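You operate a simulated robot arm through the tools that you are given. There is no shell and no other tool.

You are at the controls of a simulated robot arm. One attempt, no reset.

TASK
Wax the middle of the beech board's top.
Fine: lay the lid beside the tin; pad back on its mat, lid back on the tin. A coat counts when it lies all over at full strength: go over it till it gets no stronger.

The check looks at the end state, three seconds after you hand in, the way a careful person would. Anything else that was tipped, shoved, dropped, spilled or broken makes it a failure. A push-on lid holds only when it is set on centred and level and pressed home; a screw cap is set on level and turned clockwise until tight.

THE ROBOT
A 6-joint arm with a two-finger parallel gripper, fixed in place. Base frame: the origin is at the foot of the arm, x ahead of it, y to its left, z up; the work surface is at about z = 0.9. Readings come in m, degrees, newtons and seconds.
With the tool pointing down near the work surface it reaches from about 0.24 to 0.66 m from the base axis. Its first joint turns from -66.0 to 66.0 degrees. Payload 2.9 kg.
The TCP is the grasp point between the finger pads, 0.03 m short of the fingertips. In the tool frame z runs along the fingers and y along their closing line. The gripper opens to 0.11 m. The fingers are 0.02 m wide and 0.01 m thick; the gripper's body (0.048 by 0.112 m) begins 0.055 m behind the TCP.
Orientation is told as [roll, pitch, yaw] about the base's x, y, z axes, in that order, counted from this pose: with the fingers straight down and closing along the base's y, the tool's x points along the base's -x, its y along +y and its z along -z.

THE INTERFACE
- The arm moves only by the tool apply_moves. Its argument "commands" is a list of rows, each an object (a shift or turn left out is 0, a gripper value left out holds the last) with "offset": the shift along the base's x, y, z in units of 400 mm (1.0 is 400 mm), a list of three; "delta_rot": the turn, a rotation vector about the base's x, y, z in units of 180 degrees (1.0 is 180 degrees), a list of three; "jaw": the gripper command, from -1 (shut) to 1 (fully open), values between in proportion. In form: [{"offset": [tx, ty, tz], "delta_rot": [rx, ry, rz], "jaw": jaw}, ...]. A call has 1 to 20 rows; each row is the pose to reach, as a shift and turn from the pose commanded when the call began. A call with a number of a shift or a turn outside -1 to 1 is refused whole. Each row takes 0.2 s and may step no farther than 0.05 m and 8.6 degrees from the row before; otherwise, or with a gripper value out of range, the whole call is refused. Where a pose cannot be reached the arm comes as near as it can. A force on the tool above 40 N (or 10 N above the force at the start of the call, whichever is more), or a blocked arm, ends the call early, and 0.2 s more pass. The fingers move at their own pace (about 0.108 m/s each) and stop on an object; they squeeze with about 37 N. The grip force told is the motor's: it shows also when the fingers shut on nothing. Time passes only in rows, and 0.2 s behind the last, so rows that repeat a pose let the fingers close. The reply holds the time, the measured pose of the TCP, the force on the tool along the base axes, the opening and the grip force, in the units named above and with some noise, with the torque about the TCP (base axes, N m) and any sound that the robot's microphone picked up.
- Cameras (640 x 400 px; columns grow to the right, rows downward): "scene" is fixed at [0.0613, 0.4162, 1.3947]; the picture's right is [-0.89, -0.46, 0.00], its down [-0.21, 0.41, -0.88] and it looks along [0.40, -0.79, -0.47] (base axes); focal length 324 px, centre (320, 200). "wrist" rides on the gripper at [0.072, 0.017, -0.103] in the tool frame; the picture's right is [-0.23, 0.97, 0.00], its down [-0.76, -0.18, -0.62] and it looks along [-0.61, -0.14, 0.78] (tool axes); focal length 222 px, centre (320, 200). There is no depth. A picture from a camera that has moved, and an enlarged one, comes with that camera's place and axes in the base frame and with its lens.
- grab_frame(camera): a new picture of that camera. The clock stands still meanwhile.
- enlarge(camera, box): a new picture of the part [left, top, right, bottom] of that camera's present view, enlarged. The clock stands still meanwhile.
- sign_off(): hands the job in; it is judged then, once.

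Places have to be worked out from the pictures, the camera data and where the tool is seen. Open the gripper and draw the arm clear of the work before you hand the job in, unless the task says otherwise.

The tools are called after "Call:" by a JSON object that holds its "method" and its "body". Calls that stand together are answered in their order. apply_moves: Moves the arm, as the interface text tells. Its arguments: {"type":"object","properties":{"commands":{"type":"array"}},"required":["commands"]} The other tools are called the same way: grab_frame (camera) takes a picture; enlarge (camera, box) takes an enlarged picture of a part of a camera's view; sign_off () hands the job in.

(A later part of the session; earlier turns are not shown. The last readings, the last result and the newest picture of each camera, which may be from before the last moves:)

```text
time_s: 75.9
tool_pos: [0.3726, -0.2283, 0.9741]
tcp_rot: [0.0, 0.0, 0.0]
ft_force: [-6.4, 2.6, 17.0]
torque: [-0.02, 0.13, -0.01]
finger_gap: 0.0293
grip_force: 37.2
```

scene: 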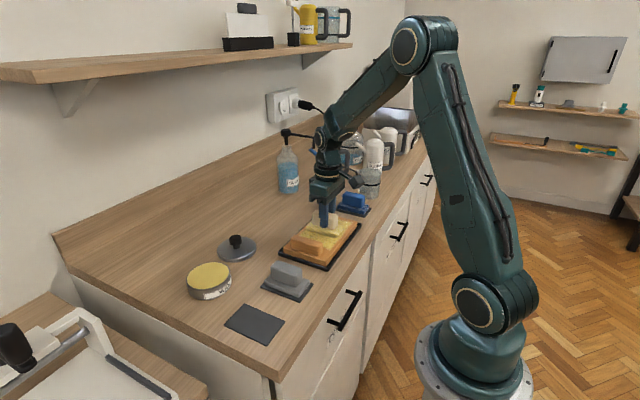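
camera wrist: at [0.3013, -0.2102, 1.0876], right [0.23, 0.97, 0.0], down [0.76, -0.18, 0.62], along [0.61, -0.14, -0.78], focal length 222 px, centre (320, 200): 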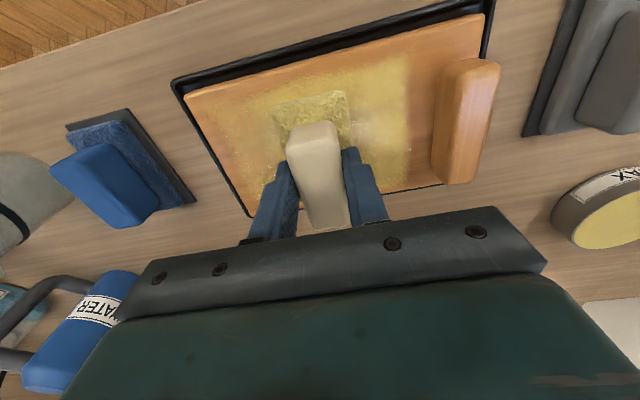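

Contact at 17 N. Round three begins: down to the far end and back along the centre line.

Call:
{"method": "apply_moves", "body": {"commands": [{"offset": [0, -0.0235, 0], "jaw": -1}, {"offset": [0, -0.047, 0]}, {"offset": [0, -0.0705, 0]}, {"offset": [0, -0.094, 0]}, {"offset": [0, -0.0705, 0.0002]}, {"offset": [0, -0.047, 0.0002]}, {"offset": [0, -0.0235, 0.0002]}, {"offset": [0, 0, 0.0002]}, {"offset": [0, 0.0235, 0.0002]}, {"offset": [0, 0.047, 0.0002]}, {"offset": [0, 0.0705, 0.0002]}, {"offset": [0, 0.094, 0.0002]}, {"offset": [0, 0.115, 0.0004]}, {"offset": [0, 0.13, 0.0005]}]}}

Call:
{"method": "enlarge", "body": {"camera": "scene", "box": [270, 190, 370, 275]}}

```text
time_s: 78.9
tool_pos: [0.3734, -0.1763, 0.9736]
tcp_rot: [0.2, 0.0, 0.0]
ft_force: [-0.4, -3.6, 8.1]
torque: [-0.17, 0.07, 0.02]
finger_gap: 0.0291
grip_force: 37.2
```

```text
4.71 times, centred on (320, 232) of scene
camera zoom: at [0.0612, 0.4161, 1.3948], right [-0.89, -0.46, 0.0], down [-0.21, 0.41, -0.88], along [0.4, -0.79, -0.47], focal length 1523 px, centre (320, 47)
```

zoom: 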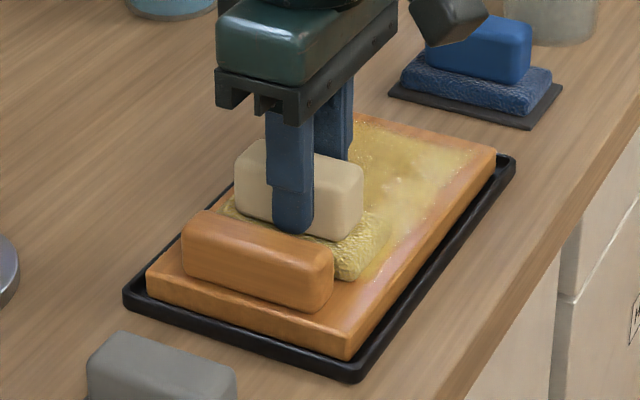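

Call:
{"method": "apply_moves", "body": {"commands": [{"offset": [-0.018, -0.003, -0.0003], "jaw": -1}, {"offset": [-0.035, -0.006, -0.0005]}, {"offset": [-0.035, -0.0285, -0.0005]}, {"offset": [-0.035, -0.051, -0.0007]}, {"offset": [-0.035, -0.0735, -0.0009]}, {"offset": [-0.035, -0.096, -0.0011]}, {"offset": [-0.035, -0.1185, -0.0013]}, {"offset": [-0.035, -0.141, -0.0015]}, {"offset": [-0.035, -0.1635, -0.0017]}, {"offset": [-0.035, -0.186, -0.0019]}, {"offset": [-0.035, -0.2085, -0.0021]}, {"offset": [-0.035, -0.224, -0.0021]}]}}

Call:
{"method": "enlarge", "body": {"camera": "scene", "box": [270, 190, 370, 275]}}

```text
time_s: 81.5
tool_pos: [0.3587, -0.2663, 0.9728]
tcp_rot: [0.2, 0.0, 0.2]
ft_force: [0.6, 10.7, 22.7]
torque: [0.18, -0.11, 0.04]
finger_gap: 0.0292
grip_force: 37.4
```

```text
4.71 times, centred on (320, 232) of scene
camera zoom: at [0.061, 0.4166, 1.3946], right [-0.89, -0.46, 0.0], down [-0.21, 0.41, -0.88], along [0.4, -0.79, -0.47], focal length 1523 px, centre (320, 47)
```

zoom: 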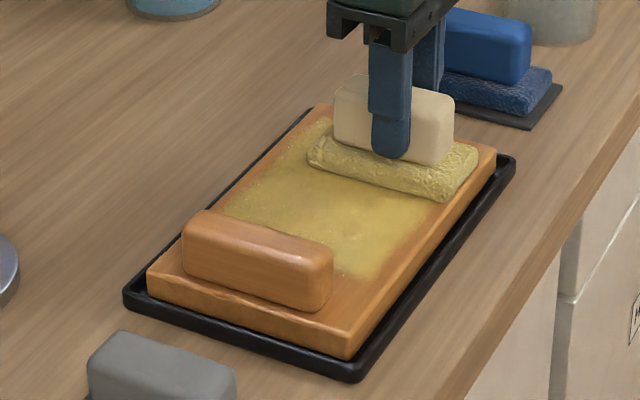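

The near-side stroke is done at good pressure. Now the +x side stroke back toward the block.

Call:
{"method": "apply_moves", "body": {"commands": [{"offset": [0.022, 0.003, 0.0005], "jaw": -1}, {"offset": [0.044, 0.003, 0.0008]}, {"offset": [0.064, 0.003, 0.001]}, {"offset": [0.064, 0.0225, 0.001]}, {"offset": [0.064, 0.045, 0.001]}, {"offset": [0.064, 0.0675, 0.001]}, {"offset": [0.064, 0.09, 0.001]}, {"offset": [0.064, 0.1125, 0.001]}, {"offset": [0.064, 0.135, 0.001]}, {"offset": [0.064, 0.1575, 0.001]}, {"offset": [0.064, 0.18, 0.001]}, {"offset": [0.064, 0.2025, 0.001]}, {"offset": [0.064, 0.222, 0.001]}]}}

Call:
{"method": "enlarge", "body": {"camera": "wrist", "box": [100, 20, 420, 220]}}

```text
time_s: 84.3
tool_pos: [0.3859, -0.1773, 0.9733]
tcp_rot: [0.3, 0.0, 0.1]
ft_force: [-0.1, -9.6, 18.5]
torque: [-0.38, -0.31, -0.13]
finger_gap: 0.029
grip_force: 37.1
```

```text
2.00 times, centred on (260, 120) of wrist
camera zoom: at [0.3109, -0.1611, 1.0753], right [0.23, 0.97, 0.0], down [0.76, -0.18, 0.62], along [0.61, -0.14, -0.78], focal length 444 px, centre (440, 360)
```

zoom: 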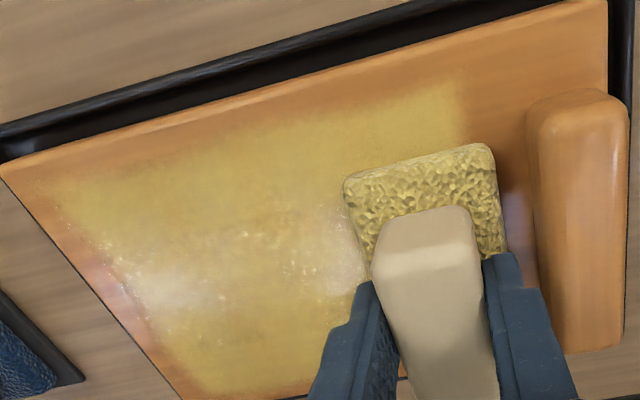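

The film now looks nearly the same as after the previous round, so it's close to saturated. One more pass down the centre line and back, then I lift to inspect.

Call:
{"method": "apply_moves", "body": {"commands": [{"offset": [-0.015, -0.003, 0.0005], "jaw": -1}, {"offset": [-0.03, -0.006, 0.0005]}, {"offset": [-0.03, -0.0285, 0.0005]}, {"offset": [-0.03, -0.051, 0.0003]}, {"offset": [-0.03, -0.0735, 0]}, {"offset": [-0.03, -0.096, -0.0003]}, {"offset": [-0.03, -0.1185, -0.0005]}, {"offset": [-0.03, -0.141, -0.0007]}, {"offset": [-0.03, -0.1635, -0.0009]}, {"offset": [-0.03, -0.186, -0.0011]}, {"offset": [-0.03, -0.2085, -0.0013]}, {"offset": [-0.03, -0.222, -0.0013]}]}}

```text
time_s: 85.2
tool_pos: [0.3742, -0.1879, 0.9735]
tcp_rot: [0.4, 0.0, 0.6]
ft_force: [-0.9, 1.0, 6.0]
torque: [-0.11, 0.0, 0.03]
finger_gap: 0.0291
grip_force: 37.2
stopped in row 4: the force on the tool passed its limit at 40 N (the readings are from after the stop); the commanded pose is now the measured one
```

The force limit tripped again on reversal; pressure is now 6 N. I'll level out the small roll/yaw and finish the stroke.

Call:
{"method": "apply_moves", "body": {"commands": [{"offset": [0, -0.005, 0.0005], "delta_rot": [-0.001, 0, -0.0014], "jaw": -1}, {"offset": [0, -0.025, 0], "delta_rot": [-0.002, 0, -0.0028]}, {"offset": [0, -0.0475, -0.0003], "delta_rot": [-0.002, 0, -0.0028]}, {"offset": [0, -0.07, -0.0006], "delta_rot": [-0.002, 0, -0.0028]}, {"offset": [0, -0.0925, -0.0009], "delta_rot": [-0.002, 0, -0.0028]}, {"offset": [0, -0.115, -0.0011], "delta_rot": [-0.002, 0, -0.0028]}, {"offset": [0, -0.1375, -0.0013], "delta_rot": [-0.002, 0, -0.0028]}, {"offset": [0, -0.16, -0.0015], "delta_rot": [-0.002, 0, -0.0028]}, {"offset": [0, -0.1825, -0.0017], "delta_rot": [-0.002, 0, -0.0028]}, {"offset": [0, -0.195, -0.0017], "delta_rot": [-0.002, 0, -0.0028]}]}}

Call:
{"method": "enlarge", "body": {"camera": "scene", "box": [270, 190, 370, 275]}}

```text
time_s: 87.4
tool_pos: [0.3745, -0.2648, 0.9728]
tcp_rot: [0.1, -0.1, 0.1]
ft_force: [2.2, 12.9, 26.8]
torque: [0.39, 0.13, -0.07]
finger_gap: 0.0292
grip_force: 37.2
```

```text
4.71 times, centred on (320, 232) of scene
camera zoom: at [0.061, 0.4167, 1.3946], right [-0.89, -0.46, 0.0], down [-0.21, 0.41, -0.88], along [0.4, -0.79, -0.47], focal length 1523 px, centre (320, 47)
```

zoom: 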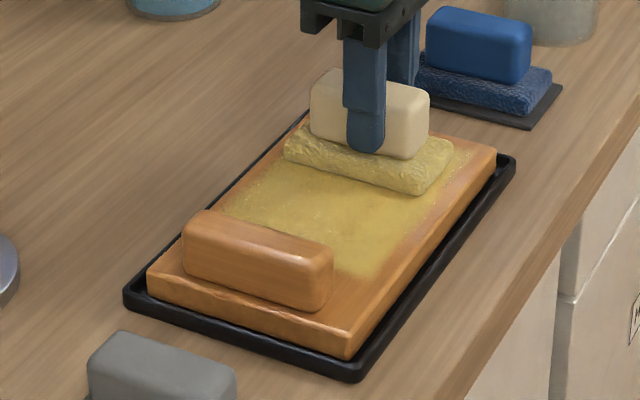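

I'll lift clear and look at the whole coat from both cameras.

Call:
{"method": "apply_moves", "body": {"commands": [{"offset": [0, 0, 0.05], "jaw": -1}, {"offset": [0, 0, 0.15]}, {"offset": [-0.02, 0.04, 0.25]}, {"offset": [-0.06, 0.14, 0.27]}, {"offset": [-0.1, 0.24, 0.27]}, {"offset": [-0.14, 0.34, 0.27]}, {"offset": [-0.16, 0.44, 0.27]}, {"offset": [-0.16, 0.5, 0.27]}, {"offset": [-0.16, 0.5, 0.27]}]}}

Call:
{"method": "enlarge", "body": {"camera": "scene", "box": [280, 200, 370, 275]}}

Call:
{"method": "enlarge", "body": {"camera": "wrist", "box": [0, 20, 320, 220]}}

Call:
{"method": "grab_frame", "body": {"camera": "wrist"}}

```text
time_s: 89.4
tool_pos: [0.3098, -0.0617, 1.0805]
tcp_rot: [0.1, 0.0, 0.0]
ft_force: [-0.4, 0.0, -0.9]
torque: [-0.01, 0.01, 0.01]
finger_gap: 0.0292
grip_force: 37.1
```

```text
5.33 times, centred on (325, 238) of scene
camera zoom: at [0.0613, 0.4162, 1.3947], right [-0.89, -0.46, 0.0], down [-0.21, 0.41, -0.88], along [0.4, -0.79, -0.47], focal length 1726 px, centre (293, 0)
```

zoom: 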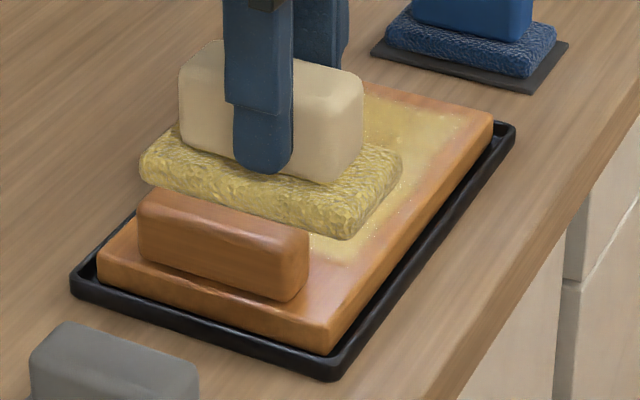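

```text
2.00 times, centred on (160, 120) of wrist
camera zoom: at [0.2365, -0.0456, 1.1825], right [0.23, 0.97, 0.0], down [0.76, -0.18, 0.62], along [0.61, -0.14, -0.78], focal length 444 px, centre (640, 360)
```

zoom: 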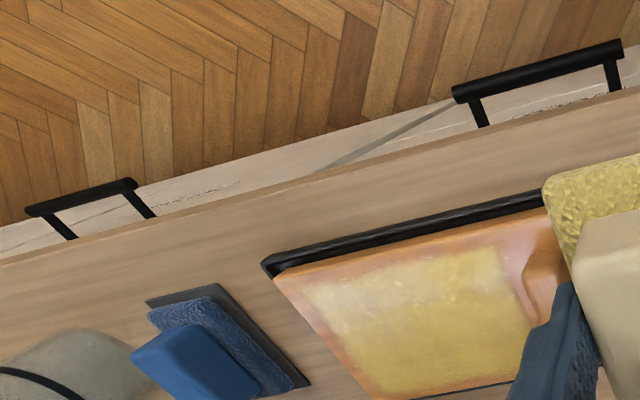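

```text
taken
camera wrist: at [0.2365, -0.0456, 1.1825], right [0.23, 0.97, 0.0], down [0.76, -0.18, 0.62], along [0.61, -0.14, -0.78], focal length 222 px, centre (320, 200)
```

wrist: 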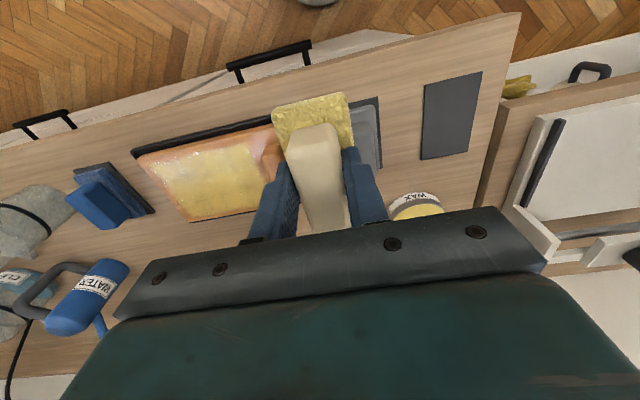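

Call:
{"method": "apply_moves", "body": {"commands": [{"offset": [0.04, 0.1, 0], "jaw": -1}, {"offset": [0.08, 0.2, 0]}, {"offset": [0.12, 0.3, 0]}, {"offset": [0.136, 0.378, -0.02]}, {"offset": [0.136, 0.378, -0.02]}]}}

Call:
{"method": "enlarge", "body": {"camera": "scene", "box": [280, 200, 370, 275]}}

Call:
{"method": "grab_frame", "body": {"camera": "scene"}}

Call:
{"method": "grab_frame", "body": {"camera": "wrist"}}

```text
time_s: 90.6
tool_pos: [0.362, 0.0876, 1.0731]
tcp_rot: [0.2, 0.0, 0.0]
ft_force: [0.4, -0.2, -0.7]
torque: [-0.02, 0.02, -0.02]
finger_gap: 0.0292
grip_force: 37.1
```

```text
5.33 times, centred on (325, 238) of scene
camera zoom: at [0.0613, 0.4162, 1.3947], right [-0.89, -0.46, 0.0], down [-0.21, 0.41, -0.88], along [0.4, -0.79, -0.47], focal length 1726 px, centre (293, 0)
```

zoom: 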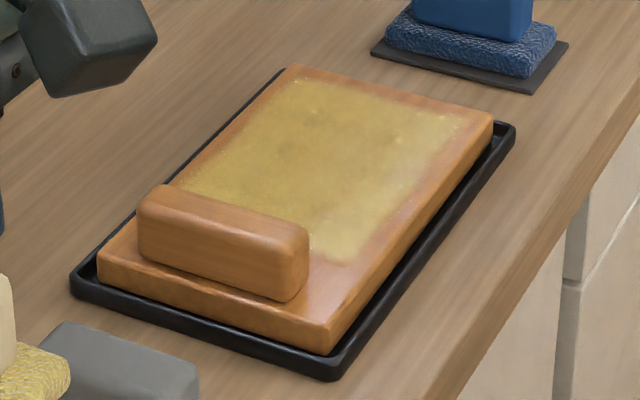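

```text
taken
```

scene: 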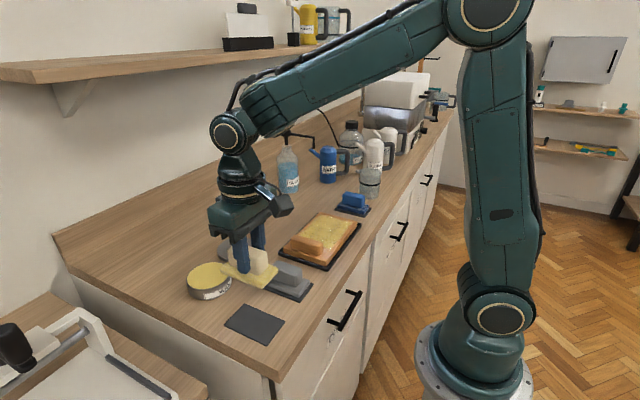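

```text
taken
camera wrist: at [0.2869, 0.1033, 1.1747], right [0.23, 0.97, 0.0], down [0.76, -0.18, 0.62], along [0.61, -0.14, -0.78], focal length 222 px, centre (320, 200)
```

wrist: 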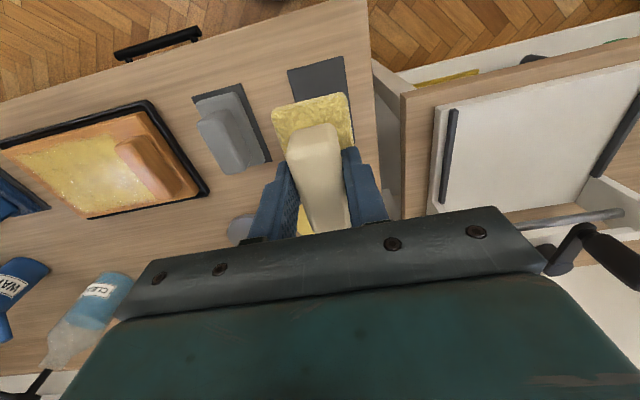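

Call:
{"method": "enlarge", "body": {"camera": "scene", "box": [302, 210, 358, 252]}}

Call:
{"method": "enlarge", "body": {"camera": "wrist", "box": [0, 90, 220, 228]}}

```text
9.52 times, centred on (330, 231) of scene
camera zoom: at [0.0613, 0.4162, 1.3947], right [-0.89, -0.46, 0.0], down [-0.21, 0.41, -0.88], along [0.4, -0.79, -0.47], focal length 3082 px, centre (225, -95)
```

zoom: 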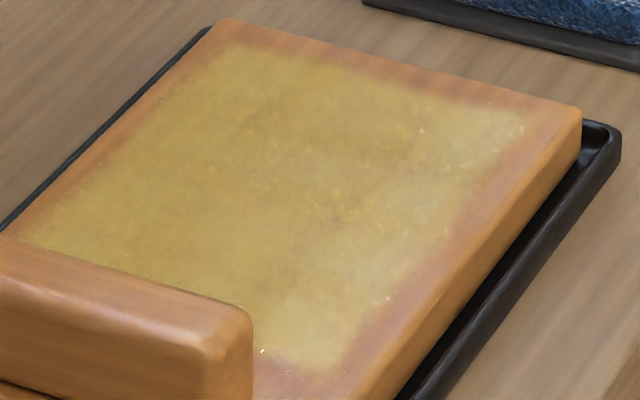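

```text
2.90 times, centred on (110, 159) of wrist
camera zoom: at [0.2869, 0.1033, 1.1747], right [0.23, 0.97, 0.0], down [0.76, -0.18, 0.62], along [0.61, -0.14, -0.78], focal length 644 px, centre (929, 319)
```

zoom: 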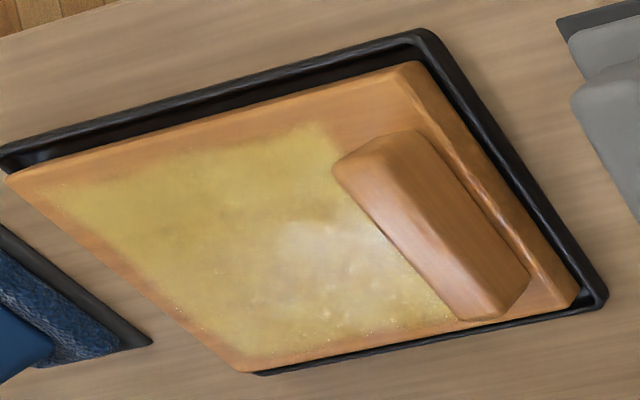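

The coat is nearly uniform, with only faint mottling near the centre. I'll do one more reload and round there to be sure it's at full strength.

Call:
{"method": "apply_moves", "body": {"commands": [{"offset": [0.1, -0.03, 0], "jaw": -1}, {"offset": [0.2, -0.06, 0]}, {"offset": [0.3, -0.085, 0]}, {"offset": [0.37, -0.0925, -0.02]}, {"offset": [0.37, -0.0925, -0.12]}, {"offset": [0.37, -0.0925, -0.2]}, {"offset": [0.37, -0.0925, -0.215]}, {"offset": [0.37, -0.0925, -0.222]}, {"offset": [0.37, -0.0925, -0.222]}]}}

```text
time_s: 92.6
tool_pos: [0.5109, 0.0499, 0.9836]
tcp_rot: [0.0, 0.0, 0.0]
ft_force: [0.3, 0.1, -0.3]
torque: [0.01, 0.01, -0.01]
finger_gap: 0.029
grip_force: 36.9
```

The pad is just above the wax; the last couple of millimetres now.

Call:
{"method": "apply_moves", "body": {"commands": [{"offset": [0, 0, -0.003], "jaw": -1}, {"offset": [0, 0, -0.005]}, {"offset": [0, 0, -0.007]}, {"offset": [0, 0, -0.007]}, {"offset": [0, 0, -0.007]}]}}

```text
time_s: 93.8
tool_pos: [0.5113, 0.0486, 0.9813]
tcp_rot: [0.1, 0.0, 0.0]
ft_force: [0.0, 0.3, 0.1]
torque: [0.03, -0.01, 0.02]
finger_gap: 0.0293
grip_force: 37.4
```

Still no force, so the pad has likely seated about 1–2 mm higher in the grip. I'll go down a little more.

Call:
{"method": "apply_moves", "body": {"commands": [{"offset": [0, 0, -0.0025], "jaw": -1}, {"offset": [0, 0, -0.004]}, {"offset": [0, 0, -0.004]}, {"offset": [0, 0, -0.004]}]}}

Call:
{"method": "enlarge", "body": {"camera": "scene", "box": [160, 200, 270, 310]}}

```text
time_s: 94.8
tool_pos: [0.5106, 0.0489, 0.9809]
tcp_rot: [0.2, -0.1, 0.1]
ft_force: [-3.3, 1.3, 14.5]
torque: [-0.02, 0.15, -0.01]
finger_gap: 0.0295
grip_force: 36.3
```

```text
3.64 times, centred on (215, 255) of scene
camera zoom: at [0.061, 0.4162, 1.3947], right [-0.89, -0.46, 0.0], down [-0.21, 0.41, -0.88], along [0.4, -0.79, -0.47], focal length 1177 px, centre (702, 0)
```

zoom: 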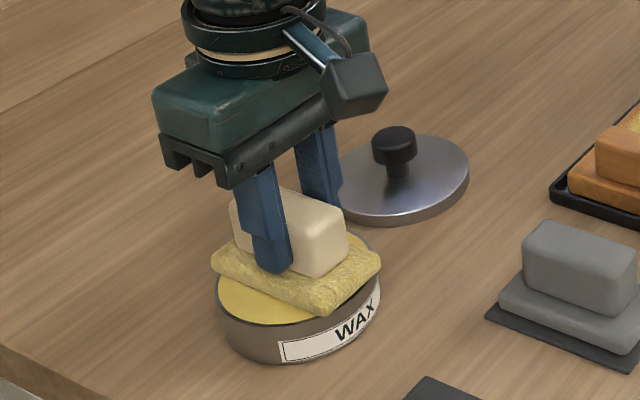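

Loaded at 14.5 N. Back to the board for the final round.

Call:
{"method": "apply_moves", "body": {"commands": [{"offset": [0, 0, 0.02], "jaw": -1}, {"offset": [0, 0, 0.12]}, {"offset": [-0.02, -0.04, 0.22]}, {"offset": [-0.06, -0.14, 0.235]}, {"offset": [-0.1, -0.24, 0.235]}, {"offset": [-0.15, -0.34, 0.235]}, {"offset": [-0.2, -0.44, 0.235]}, {"offset": [-0.25, -0.54, 0.235]}, {"offset": [-0.3, -0.62, 0.235]}, {"offset": [-0.3415, -0.66, 0.2]}, {"offset": [-0.3415, -0.66, 0.1]}, {"offset": [-0.3415, -0.66, 0.02]}, {"offset": [-0.3415, -0.66, -0.004]}, {"offset": [-0.3415, -0.66, -0.012]}, {"offset": [-0.3415, -0.66, -0.012]}]}}

```text
time_s: 98.0
tool_pos: [0.3749, -0.2167, 0.9744]
tcp_rot: [0.1, 0.0, 0.0]
ft_force: [0.0, -0.7, -1.3]
torque: [0.0, 0.03, -0.02]
finger_gap: 0.0293
grip_force: 37.2
```

Call:
{"method": "apply_moves", "body": {"commands": [{"offset": [0, 0, -0.0025], "jaw": -1}, {"offset": [0, 0, -0.004]}, {"offset": [0, 0, -0.004]}]}}

```text
time_s: 98.8
tool_pos: [0.3743, -0.2173, 0.9728]
tcp_rot: [0.1, -0.1, 0.0]
ft_force: [3.8, -0.7, 5.3]
torque: [-0.03, -0.04, 0.0]
finger_gap: 0.0293
grip_force: 37.0
```

Light contact at 5 N. I'll press slightly more and stroke over the centre.

Call:
{"method": "apply_moves", "body": {"commands": [{"offset": [0, -0.01, -0.001], "jaw": -1}, {"offset": [0, -0.03, -0.001]}, {"offset": [0, -0.05, -0.001]}, {"offset": [0, -0.07, -0.001]}, {"offset": [0, -0.09, -0.001]}, {"offset": [0, -0.11, -0.001]}, {"offset": [0, -0.12, -0.0008]}, {"offset": [0, -0.1, -0.0005]}, {"offset": [0, -0.08, -0.0005]}, {"offset": [0, -0.06, -0.0005]}, {"offset": [0, -0.04, -0.0005]}, {"offset": [0, -0.02, -0.0005]}, {"offset": [0, 0, -0.0005]}, {"offset": [0, 0.02, -0.0005]}, {"offset": [0, 0.04, -0.0005]}, {"offset": [0, 0.06, -0.0003]}, {"offset": [0, 0.08, -0.0003]}, {"offset": [0, 0.1, 0]}]}}

Call:
{"method": "enlarge", "body": {"camera": "scene", "box": [270, 190, 370, 275]}}

```text
time_s: 102.6
tool_pos: [0.3752, -0.1762, 0.9714]
tcp_rot: [0.0, -0.3, 0.1]
ft_force: [1.7, -10.1, 21.6]
torque: [-0.29, 0.02, 0.05]
finger_gap: 0.0293
grip_force: 37.0
```

```text
4.71 times, centred on (320, 232) of scene
camera zoom: at [0.0611, 0.416, 1.3948], right [-0.89, -0.46, 0.0], down [-0.21, 0.41, -0.88], along [0.4, -0.79, -0.47], focal length 1523 px, centre (320, 47)
```

zoom: 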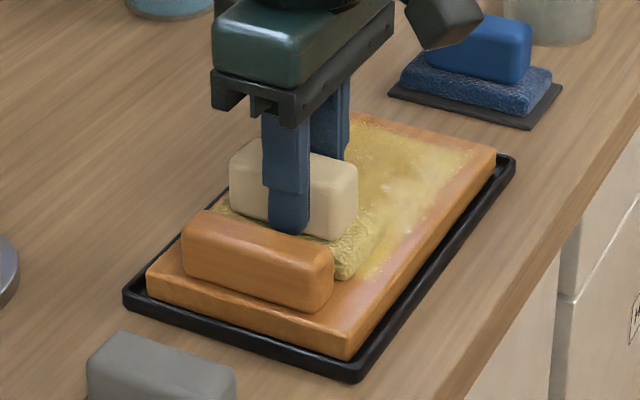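

Now the -x side stroke, easing slightly for the reversal.

Call:
{"method": "apply_moves", "body": {"commands": [{"offset": [-0.015, -0.003, 0.001], "jaw": -1}, {"offset": [-0.03, -0.006, 0.001]}, {"offset": [-0.03, -0.026, 0.001]}, {"offset": [-0.03, -0.046, 0.0008]}, {"offset": [-0.03, -0.066, 0.0006]}, {"offset": [-0.03, -0.086, 0.0004]}, {"offset": [-0.03, -0.106, 0.0002]}, {"offset": [-0.03, -0.126, 0]}, {"offset": [-0.03, -0.146, -0.0002]}, {"offset": [-0.03, -0.166, -0.0004]}, {"offset": [-0.03, -0.186, -0.0006]}, {"offset": [-0.03, -0.206, -0.0006]}, {"offset": [-0.03, -0.22, -0.0006]}]}}

Call:
{"method": "enlarge", "body": {"camera": "wrist", "box": [200, 20, 520, 220]}}

```text
time_s: 105.5
tool_pos: [0.3653, -0.2638, 0.9728]
tcp_rot: [0.0, -0.1, 0.0]
ft_force: [-1.4, 2.4, 7.2]
torque: [-0.01, 0.29, -0.1]
finger_gap: 0.0292
grip_force: 37.1
stopped in row 13: the force on the tool passed its limit at 41 N (the readings are from after the stop); the commanded pose is now the measured one
```

```text
2.00 times, centred on (360, 120) of wrist
camera zoom: at [0.2891, -0.2466, 1.0744], right [0.23, 0.97, 0.0], down [0.76, -0.18, 0.62], along [0.61, -0.14, -0.78], focal length 444 px, centre (240, 360)
```

zoom: 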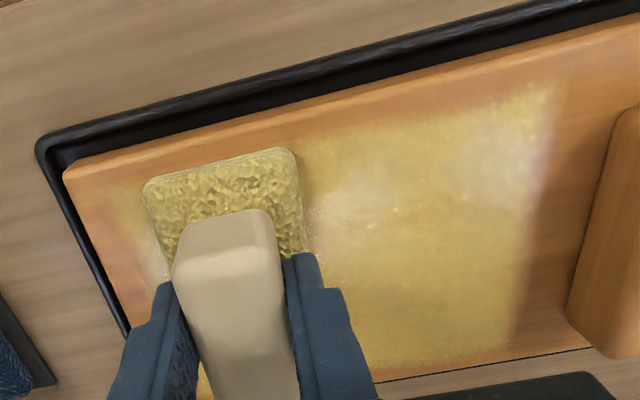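

The near side is done. Final stroke on the +x side back toward the block.

Call:
{"method": "apply_moves", "body": {"commands": [{"offset": [0.02, 0.002, 0], "jaw": -1}, {"offset": [0.04, 0.004, 0]}, {"offset": [0.052, 0.006, 0]}, {"offset": [0.052, 0.026, -0.0003]}, {"offset": [0.052, 0.046, -0.0003]}, {"offset": [0.052, 0.066, -0.0003]}, {"offset": [0.052, 0.086, -0.0003]}, {"offset": [0.052, 0.106, -0.0003]}, {"offset": [0.052, 0.126, -0.0003]}, {"offset": [0.052, 0.146, -0.0003]}, {"offset": [0.052, 0.166, -0.0003]}, {"offset": [0.052, 0.186, -0.0003]}, {"offset": [0.052, 0.206, -0.0003]}, {"offset": [0.052, 0.218, -0.0003]}]}}

```text
time_s: 108.5
tool_pos: [0.3849, -0.1755, 0.972]
tcp_rot: [0.1, -0.1, 0.1]
ft_force: [-0.2, -1.2, 0.4]
torque: [-0.05, -0.01, -0.04]
finger_gap: 0.0289
grip_force: 36.6
```

Pressure was faint at the end, so I'll press a touch more and sweep back through the middle.

Call:
{"method": "apply_moves", "body": {"commands": [{"offset": [0, 0, -0.0015], "jaw": -1}, {"offset": [-0.005, -0.02, -0.0015]}, {"offset": [-0.01, -0.04, -0.0015]}, {"offset": [-0.015, -0.06, -0.0015]}, {"offset": [-0.02, -0.08, -0.0015]}, {"offset": [-0.02, -0.1, -0.0015]}, {"offset": [-0.02, -0.12, -0.0015]}, {"offset": [-0.02, -0.14, -0.0015]}, {"offset": [-0.02, -0.16, -0.0015]}, {"offset": [-0.02, -0.18, -0.0015]}, {"offset": [-0.02, -0.2, -0.0015]}]}}

```text
time_s: 110.9
tool_pos: [0.3772, -0.2558, 0.9718]
tcp_rot: [0.0, -0.2, 0.1]
ft_force: [-0.2, 12.5, 26.0]
torque: [0.33, -0.1, 0.0]
finger_gap: 0.0294
grip_force: 36.5
```

Call:
{"method": "apply_moves", "body": {"commands": [{"offset": [0.01, 0.003, 0.0008], "jaw": -1}, {"offset": [0.022, 0.006, 0.0008]}, {"offset": [0.022, 0.026, 0.0006]}, {"offset": [0.022, 0.046, 0.0004]}, {"offset": [0.022, 0.066, 0.0004]}, {"offset": [0.022, 0.086, 0.0004]}, {"offset": [0.022, 0.106, 0.0003]}, {"offset": [0.022, 0.126, 0.0003]}, {"offset": [0.022, 0.146, 0.0003]}, {"offset": [0.022, 0.166, 0.0003]}, {"offset": [0.022, 0.186, 0.0003]}, {"offset": [0.022, 0.2, 0.0003]}]}}

```text
time_s: 113.5
tool_pos: [0.385, -0.1758, 0.9715]
tcp_rot: [-0.1, -0.2, -0.2]
ft_force: [-1.7, -12.2, 25.1]
torque: [-0.32, 0.1, 0.03]
finger_gap: 0.029
grip_force: 36.7
```

Strokes are complete at about 25 N. I'll lift and carry the pad toward its mat, and inspect the coat on the way.

Call:
{"method": "apply_moves", "body": {"commands": [{"offset": [0, 0, 0.05], "jaw": -1}, {"offset": [0, 0, 0.15]}, {"offset": [0, 0.02, 0.25]}, {"offset": [-0.01, 0.12, 0.25]}, {"offset": [-0.02, 0.22, 0.25]}, {"offset": [-0.03, 0.32, 0.25]}, {"offset": [-0.04, 0.42, 0.25]}, {"offset": [-0.048, 0.52, 0.25]}, {"offset": [-0.048, 0.62, 0.25]}, {"offset": [-0.048, 0.6625, 0.22]}, {"offset": [-0.048, 0.6625, 0.22]}]}}

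Call:
{"method": "enlarge", "body": {"camera": "scene", "box": [302, 210, 358, 252]}}

Call:
{"method": "enlarge", "body": {"camera": "scene", "box": [280, 200, 370, 275]}}

Call:
{"method": "grab_frame", "body": {"camera": "wrist"}}

Call:
{"method": "enlarge", "body": {"camera": "scene", "box": [200, 230, 320, 350]}}

```text
time_s: 115.9
tool_pos: [0.3649, 0.0896, 1.0585]
tcp_rot: [0.0, -0.1, 0.1]
ft_force: [-0.5, 0.2, -0.3]
torque: [0.04, 0.03, 0.0]
finger_gap: 0.029
grip_force: 36.7
```

```text
9.52 times, centred on (330, 231) of scene
camera zoom: at [0.0613, 0.4162, 1.3947], right [-0.89, -0.46, 0.0], down [-0.21, 0.41, -0.88], along [0.4, -0.79, -0.47], focal length 3082 px, centre (225, -95)
```

zoom: 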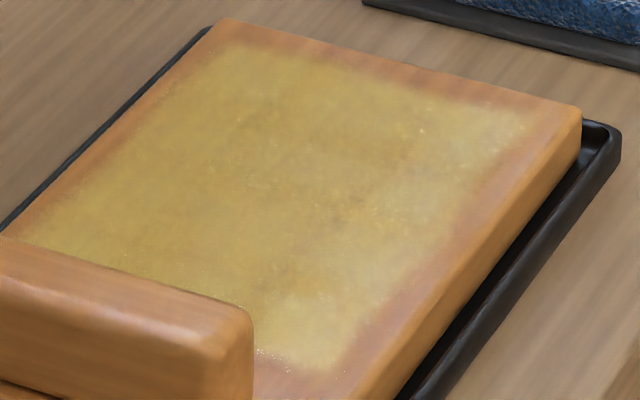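

```text
5.33 times, centred on (325, 238) of scene
camera zoom: at [0.0613, 0.4162, 1.3947], right [-0.89, -0.46, 0.0], down [-0.21, 0.41, -0.88], along [0.4, -0.79, -0.47], focal length 1726 px, centre (293, 0)
```

zoom: 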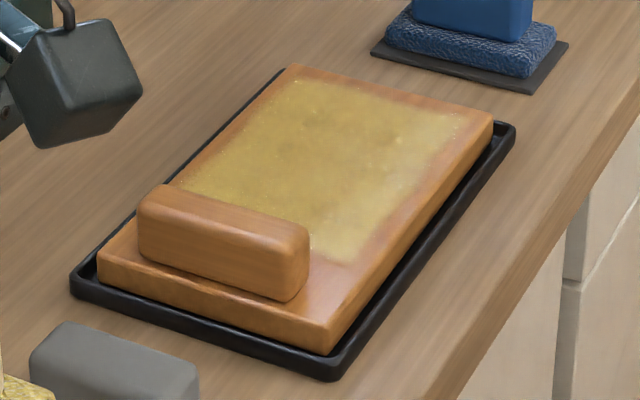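

```text
taken
camera wrist: at [0.2902, 0.1061, 1.1605], right [0.23, 0.97, 0.0], down [0.76, -0.18, 0.62], along [0.61, -0.14, -0.78], focal length 222 px, centre (320, 200)
```

wrist: 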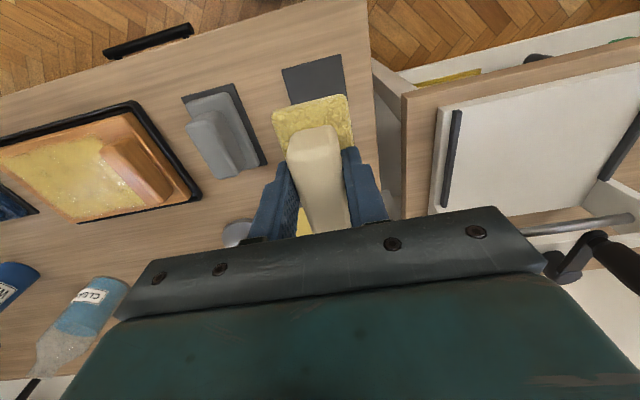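

```text
3.33 times, centred on (260, 290) of scene
camera zoom: at [0.0613, 0.4162, 1.3947], right [-0.89, -0.46, 0.0], down [-0.21, 0.41, -0.88], along [0.4, -0.79, -0.47], focal length 1079 px, centre (520, -100)
```

zoom: 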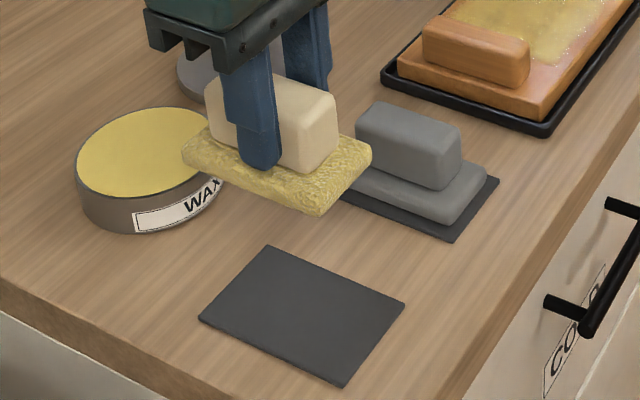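

The coat looks identical to before this last round (same faint texture, no stronger), so it is at full strength. I'm above the mat at the original grasp position and will lower the pad onto it.

Call:
{"method": "apply_moves", "body": {"commands": [{"offset": [-0.001, 0, -0.1], "jaw": -1}, {"offset": [-0.001, 0, -0.2]}, {"offset": [-0.001, 0, -0.23]}, {"offset": [-0.001, 0, -0.235]}, {"offset": [-0.001, 0, -0.235]}]}}

Call:
{"method": "enlarge", "body": {"camera": "scene", "box": [200, 260, 310, 355]}}

Call:
{"method": "enlarge", "body": {"camera": "wrist", "box": [220, 40, 428, 170]}}

```text
time_s: 117.1
tool_pos: [0.3658, 0.0896, 0.9656]
tcp_rot: [0.1, 0.0, 0.1]
ft_force: [0.4, -0.1, -1.2]
torque: [0.01, 0.04, 0.0]
finger_gap: 0.0291
grip_force: 37.0
```

```text
4.21 times, centred on (255, 308) of scene
camera zoom: at [0.0613, 0.4162, 1.3947], right [-0.89, -0.46, 0.0], down [-0.21, 0.41, -0.88], along [0.4, -0.79, -0.47], focal length 1363 px, centre (594, -253)
```

zoom: 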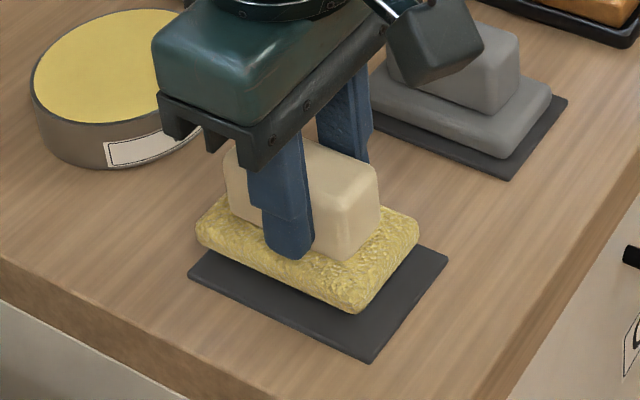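

```text
3.08 times, centred on (324, 105) of wrist
camera zoom: at [0.2904, 0.1066, 1.0675], right [0.23, 0.97, 0.0], down [0.76, -0.18, 0.62], along [0.61, -0.14, -0.78], focal length 684 px, centre (308, 492)
```

zoom: 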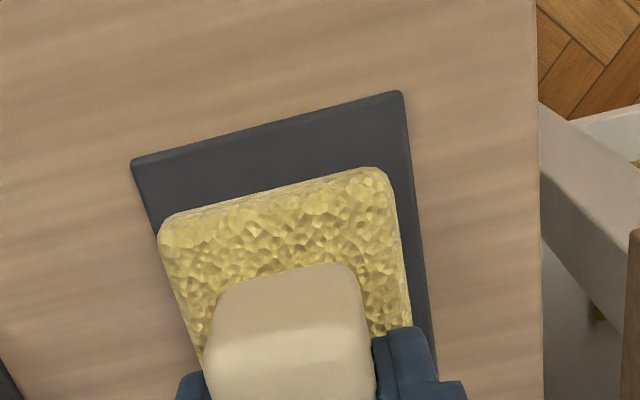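

The pad now sits about 4 mm further +x relative to the mat than originally (it slid slightly in the grip). I'll correct by -3.5 mm in x and lower until it touches.

Call:
{"method": "apply_moves", "body": {"commands": [{"offset": [-0.009, 0, 0], "jaw": -1}, {"offset": [-0.009, 0, -0.012]}, {"offset": [-0.009, 0, -0.018]}, {"offset": [-0.009, 0, -0.021]}, {"offset": [-0.009, 0, -0.021]}]}}

Call:
{"method": "enlarge", "body": {"camera": "scene", "box": [200, 260, 310, 355]}}

```text
time_s: 118.3
tool_pos: [0.3619, 0.0893, 0.957]
tcp_rot: [0.1, -0.1, -0.1]
ft_force: [-0.3, -1.1, -1.5]
torque: [-0.03, -0.01, 0.02]
finger_gap: 0.0293
grip_force: 36.9
```

```text
4.21 times, centred on (255, 308) of scene
camera zoom: at [0.0613, 0.4162, 1.3947], right [-0.89, -0.46, 0.0], down [-0.21, 0.41, -0.88], along [0.4, -0.79, -0.47], focal length 1363 px, centre (594, -253)
```

zoom: 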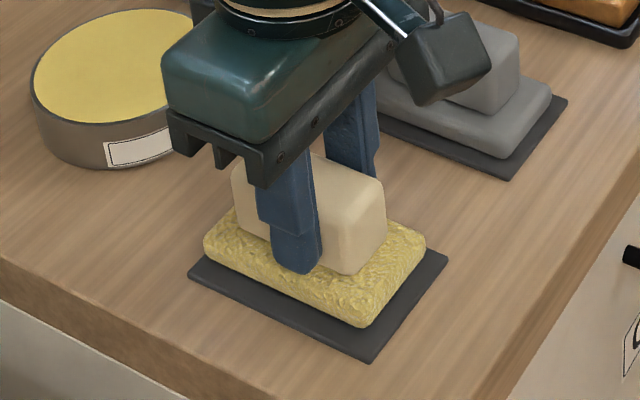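

Alignment matches the original placement, with about 3–4 mm left to go. I'll continue down in 1 mm steps.

Call:
{"method": "apply_moves", "body": {"commands": [{"offset": [0, 0, -0.0025], "jaw": -1}, {"offset": [0, 0, -0.005]}, {"offset": [0, 0, -0.006]}, {"offset": [0, 0, -0.006]}]}}

```text
time_s: 119.3
tool_pos: [0.3638, 0.0876, 0.9536]
tcp_rot: [0.0, -0.2, 0.1]
ft_force: [-0.9, 0.1, 0.5]
torque: [-0.04, -0.02, 0.04]
finger_gap: 0.0292
grip_force: 36.9
```

Call:
{"method": "apply_moves", "body": {"commands": [{"offset": [0, 0, -0.0025], "jaw": -1}, {"offset": [0, 0, -0.004]}, {"offset": [0, 0, -0.004]}]}}

Call:
{"method": "enlarge", "body": {"camera": "scene", "box": [200, 260, 310, 355]}}

```text
time_s: 120.1
tool_pos: [0.3633, 0.089, 0.9538]
tcp_rot: [0.1, -0.3, 0.0]
ft_force: [1.9, -2.3, 15.0]
torque: [-0.11, 0.12, -0.05]
finger_gap: 0.0292
grip_force: 37.4
```

```text
4.21 times, centred on (255, 308) of scene
camera zoom: at [0.0612, 0.416, 1.3948], right [-0.89, -0.46, 0.0], down [-0.21, 0.41, -0.88], along [0.4, -0.79, -0.47], focal length 1363 px, centre (594, -253)
```

zoom: 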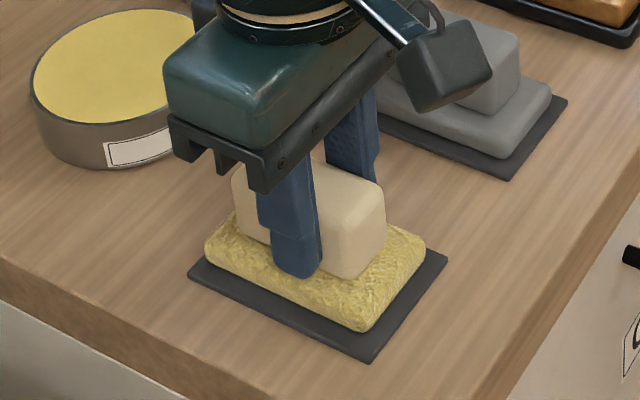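

The pad rests on its mat (15 N). I'll ease off, open the jaw and rise straight up.

Call:
{"method": "apply_moves", "body": {"commands": [{"offset": [0, 0, 0.0012], "jaw": -1}, {"offset": [0, 0, 0.0012], "jaw": 0.1}, {"offset": [0, 0, 0.0012], "jaw": 0.1}, {"offset": [0, 0, 0.04], "jaw": 0.1}, {"offset": [0, 0, 0.12]}, {"offset": [0, 0, 0.22]}, {"offset": [0, 0, 0.26]}, {"offset": [0, 0, 0.26]}]}}

Call:
{"method": "enlarge", "body": {"camera": "scene", "box": [180, 230, 310, 355]}}

Call:
{"method": "grab_frame", "body": {"camera": "wrist"}}

```text
time_s: 121.9
tool_pos: [0.363, 0.0898, 1.0564]
tcp_rot: [0.0, -0.1, 0.0]
ft_force: [0.6, -0.3, 0.2]
torque: [-0.03, 0.01, 0.0]
finger_gap: 0.0606
grip_force: 0.0
```

```text
3.20 times, centred on (245, 292) of scene
camera zoom: at [0.0613, 0.4162, 1.3947], right [-0.89, -0.46, 0.0], down [-0.21, 0.41, -0.88], along [0.4, -0.79, -0.47], focal length 1036 px, centre (560, -96)
```

zoom: 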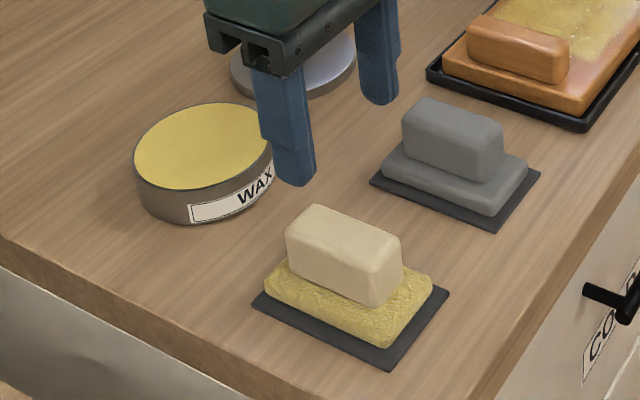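

```text
taken
camera wrist: at [0.2877, 0.1058, 1.1588], right [0.23, 0.97, 0.0], down [0.76, -0.18, 0.62], along [0.61, -0.14, -0.78], focal length 222 px, centre (320, 200)
```

wrist: 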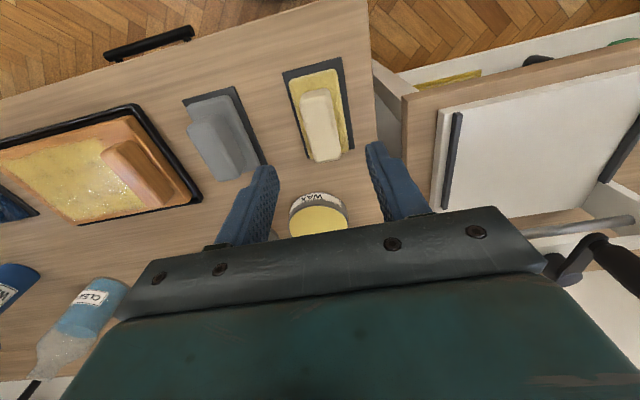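

The pad is back, centred on its mat. Next I go to the lid, stopping above its knob at about (0.545, -0.0755).

Call:
{"method": "apply_moves", "body": {"commands": [{"offset": [0.08, -0.08, 0], "jaw": 0.1}, {"offset": [0.16, -0.16, 0]}, {"offset": [0.24, -0.24, 0]}, {"offset": [0.32, -0.31, 0]}, {"offset": [0.39, -0.37, 0]}, {"offset": [0.455, -0.413, -0.02]}, {"offset": [0.455, -0.413, -0.06]}, {"offset": [0.455, -0.413, -0.06]}]}}

Call:
{"method": "grab_frame", "body": {"camera": "wrist"}}

Call:
{"method": "enlarge", "body": {"camera": "wrist", "box": [240, 80, 400, 180]}}

```text
time_s: 123.7
tool_pos: [0.5466, -0.077, 1.0333]
tcp_rot: [0.0, -0.2, 0.1]
ft_force: [0.1, 0.3, -0.1]
torque: [0.02, -0.02, 0.0]
finger_gap: 0.0606
grip_force: 0.2
```

```text
taken
camera wrist: at [0.472, -0.0603, 1.1358], right [0.23, 0.97, 0.0], down [0.76, -0.18, 0.62], along [0.61, -0.14, -0.78], focal length 222 px, centre (320, 200)
```

wrist: 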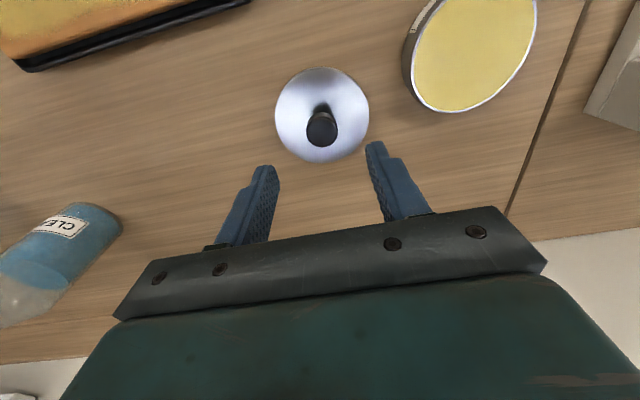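

```text
4.00 times, centred on (320, 130) of wrist
camera zoom: at [0.472, -0.0603, 1.1358], right [0.23, 0.97, 0.0], down [0.76, -0.18, 0.62], along [0.61, -0.14, -0.78], focal length 888 px, centre (320, 480)
```

zoom: 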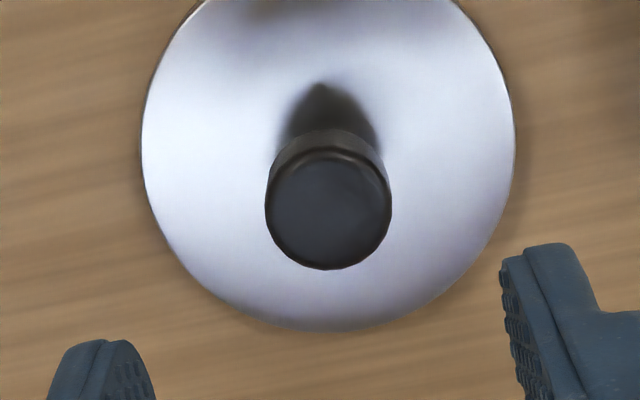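

The knob appears at (322, 133), matching the tool axis (the knob showed at u ≈ 322 when gripped before). I'll descend to the earlier grip height and close.

Call:
{"method": "apply_moves", "body": {"commands": [{"offset": [0, 0, -0.1], "jaw": 0.1}, {"offset": [0, 0, -0.18]}, {"offset": [0, 0, -0.2]}, {"offset": [0, 0, -0.2]}, {"offset": [0, 0, -0.2], "jaw": -1}, {"offset": [0, 0, -0.2], "jaw": -1}, {"offset": [0, 0, -0.2], "jaw": -1}]}}

Call:
{"method": "grab_frame", "body": {"camera": "wrist"}}

Call:
{"method": "enlarge", "body": {"camera": "scene", "box": [180, 200, 290, 300]}}

```text
time_s: 125.3
tool_pos: [0.5469, -0.0766, 0.951]
tcp_rot: [0.0, -0.1, 0.0]
ft_force: [1.1, 0.3, 0.5]
torque: [0.02, 0.03, -0.01]
finger_gap: 0.0272
grip_force: 37.1
```

```text
taken
camera wrist: at [0.4726, -0.0597, 1.0533], right [0.23, 0.97, 0.0], down [0.76, -0.18, 0.62], along [0.61, -0.14, -0.78], focal length 222 px, centre (320, 200)
```

wrist: 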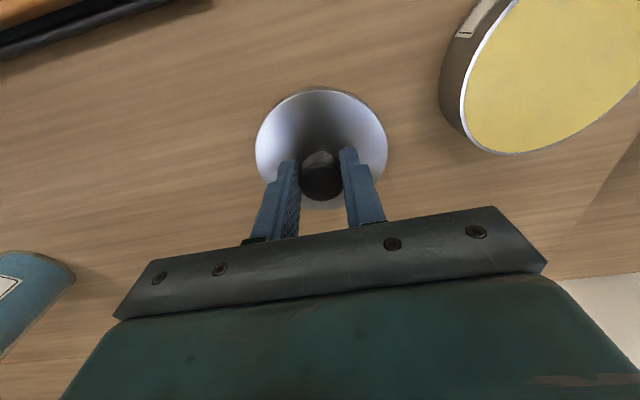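

```text
4.00 times, centred on (235, 250) of scene
camera zoom: at [0.0613, 0.4162, 1.3947], right [-0.89, -0.46, 0.0], down [-0.21, 0.41, -0.88], along [0.4, -0.79, -0.47], focal length 1294 px, centre (660, 0)
```

zoom: 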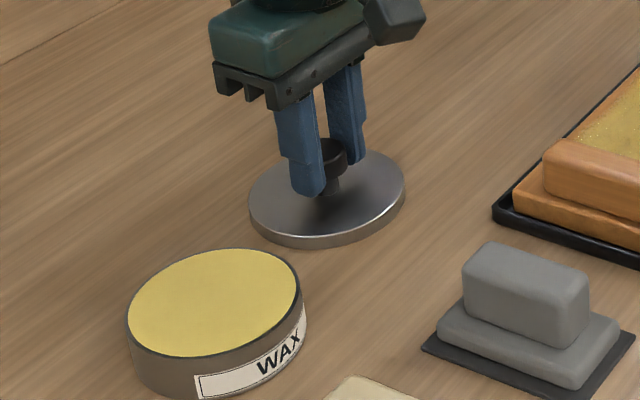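

The lid is gripped in the same relative pose as before, and the tin's image position hasn't changed. I'll lift, carry it over the tin and hover about 8 mm above the rim.

Call:
{"method": "apply_moves", "body": {"commands": [{"offset": [0, 0, 0.05], "jaw": -1}, {"offset": [0, 0, 0.15]}, {"offset": [0, 0.02, 0.22]}, {"offset": [-0.02, 0.1, 0.22]}, {"offset": [-0.045, 0.18, 0.22]}, {"offset": [-0.065, 0.26, 0.22]}, {"offset": [-0.0855, 0.318, 0.22]}, {"offset": [-0.0855, 0.318, 0.16]}, {"offset": [-0.0855, 0.318, 0.11]}, {"offset": [-0.0855, 0.318, 0.11]}, {"offset": [-0.0855, 0.318, 0.11]}]}}

Call:
{"method": "enlarge", "body": {"camera": "scene", "box": [165, 220, 255, 310]}}

Call:
{"method": "grab_frame", "body": {"camera": "wrist"}}

Call:
{"method": "enlarge", "body": {"camera": "wrist", "box": [240, 70, 400, 170]}}

```text
time_s: 127.7
tool_pos: [0.5098, 0.0507, 0.9963]
tcp_rot: [0.0, -0.1, 0.0]
ft_force: [0.1, 1.0, 0.5]
torque: [-0.02, 0.01, -0.01]
finger_gap: 0.0268
grip_force: 37.2
```

```text
4.44 times, centred on (210, 265) of scene
camera zoom: at [0.0613, 0.4162, 1.3947], right [-0.89, -0.46, 0.0], down [-0.21, 0.41, -0.88], along [0.4, -0.79, -0.47], focal length 1438 px, centre (809, -89)
```

zoom: 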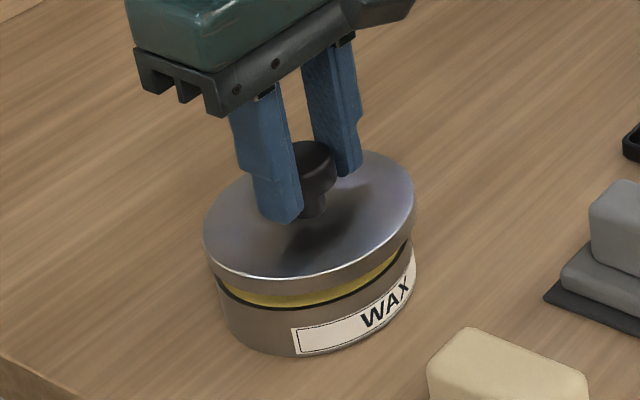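

```text
taken
camera wrist: at [0.4348, 0.0687, 1.0986], right [0.23, 0.97, 0.0], down [0.76, -0.18, 0.62], along [0.61, -0.14, -0.78], focal length 222 px, centre (320, 200)
```

wrist: 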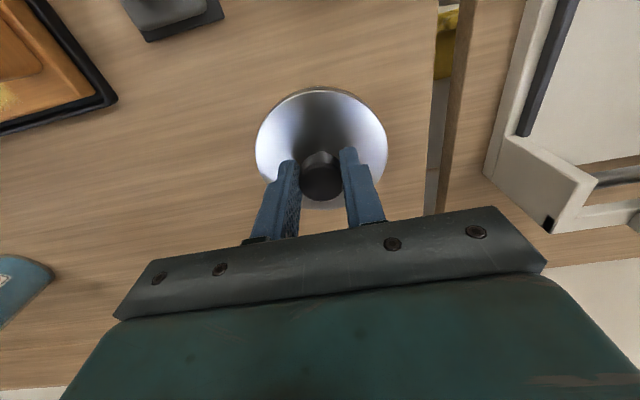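

```text
4.00 times, centred on (320, 120) of wrist
camera zoom: at [0.4348, 0.0687, 1.0986], right [0.23, 0.97, 0.0], down [0.76, -0.18, 0.62], along [0.61, -0.14, -0.78], focal length 888 px, centre (320, 520)
```

zoom: 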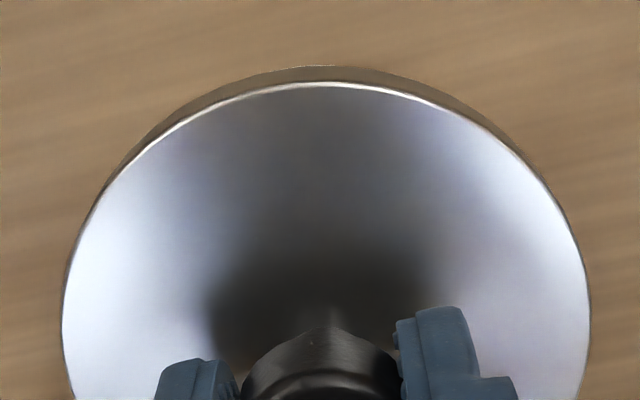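

Comparing with the frame just after I first lifted the lid, I'm about 2 mm short in x. I'll correct that and drop to the same height as that frame so I can compare the pictures directly.

Call:
{"method": "apply_moves", "body": {"commands": [{"offset": [0.005, -0.001, -0.01], "jaw": -1}, {"offset": [0.005, -0.001, -0.019]}, {"offset": [0.005, -0.001, -0.019]}, {"offset": [0.005, -0.001, -0.019]}]}}

Call:
{"method": "enlarge", "body": {"camera": "scene", "box": [160, 200, 280, 310]}}

Call:
{"method": "grab_frame", "body": {"camera": "wrist"}}

Call:
{"method": "enlarge", "body": {"camera": "scene", "box": [175, 240, 240, 305]}}

```text
time_s: 128.7
tool_pos: [0.5118, 0.0508, 0.9889]
tcp_rot: [-0.1, -0.1, 0.0]
ft_force: [-0.2, 0.7, -0.6]
torque: [-0.02, 0.02, -0.01]
finger_gap: 0.0268
grip_force: 37.0
```

```text
3.64 times, centred on (220, 255) of scene
camera zoom: at [0.0613, 0.4162, 1.3947], right [-0.89, -0.46, 0.0], down [-0.21, 0.41, -0.88], along [0.4, -0.79, -0.47], focal length 1177 px, centre (684, 0)
```

zoom: 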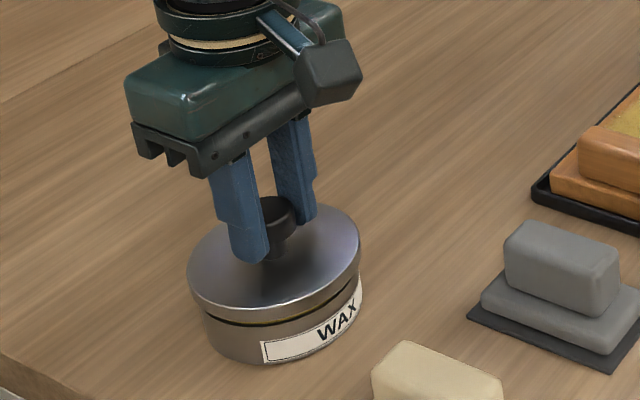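

```text
taken
camera wrist: at [0.4378, 0.0681, 1.0914], right [0.23, 0.97, 0.0], down [0.76, -0.18, 0.62], along [0.61, -0.14, -0.78], focal length 222 px, centre (320, 200)
```

wrist: 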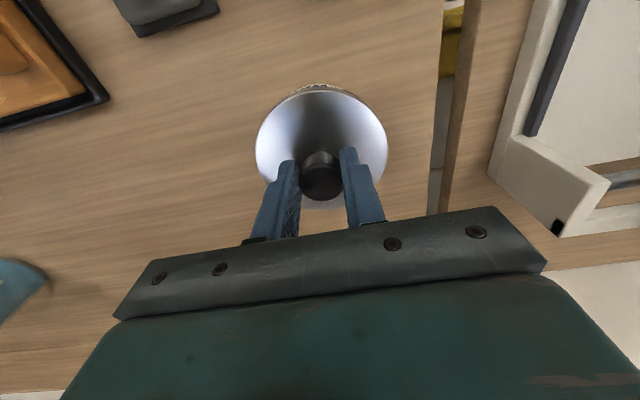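

```text
6.15 times, centred on (208, 272) of scene
camera zoom: at [0.0613, 0.4162, 1.3947], right [-0.89, -0.46, 0.0], down [-0.21, 0.41, -0.88], along [0.4, -0.79, -0.47], focal length 1992 px, centre (1012, -246)
```

zoom: 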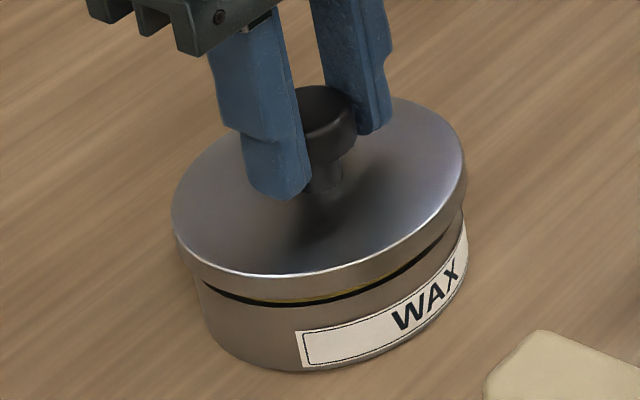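

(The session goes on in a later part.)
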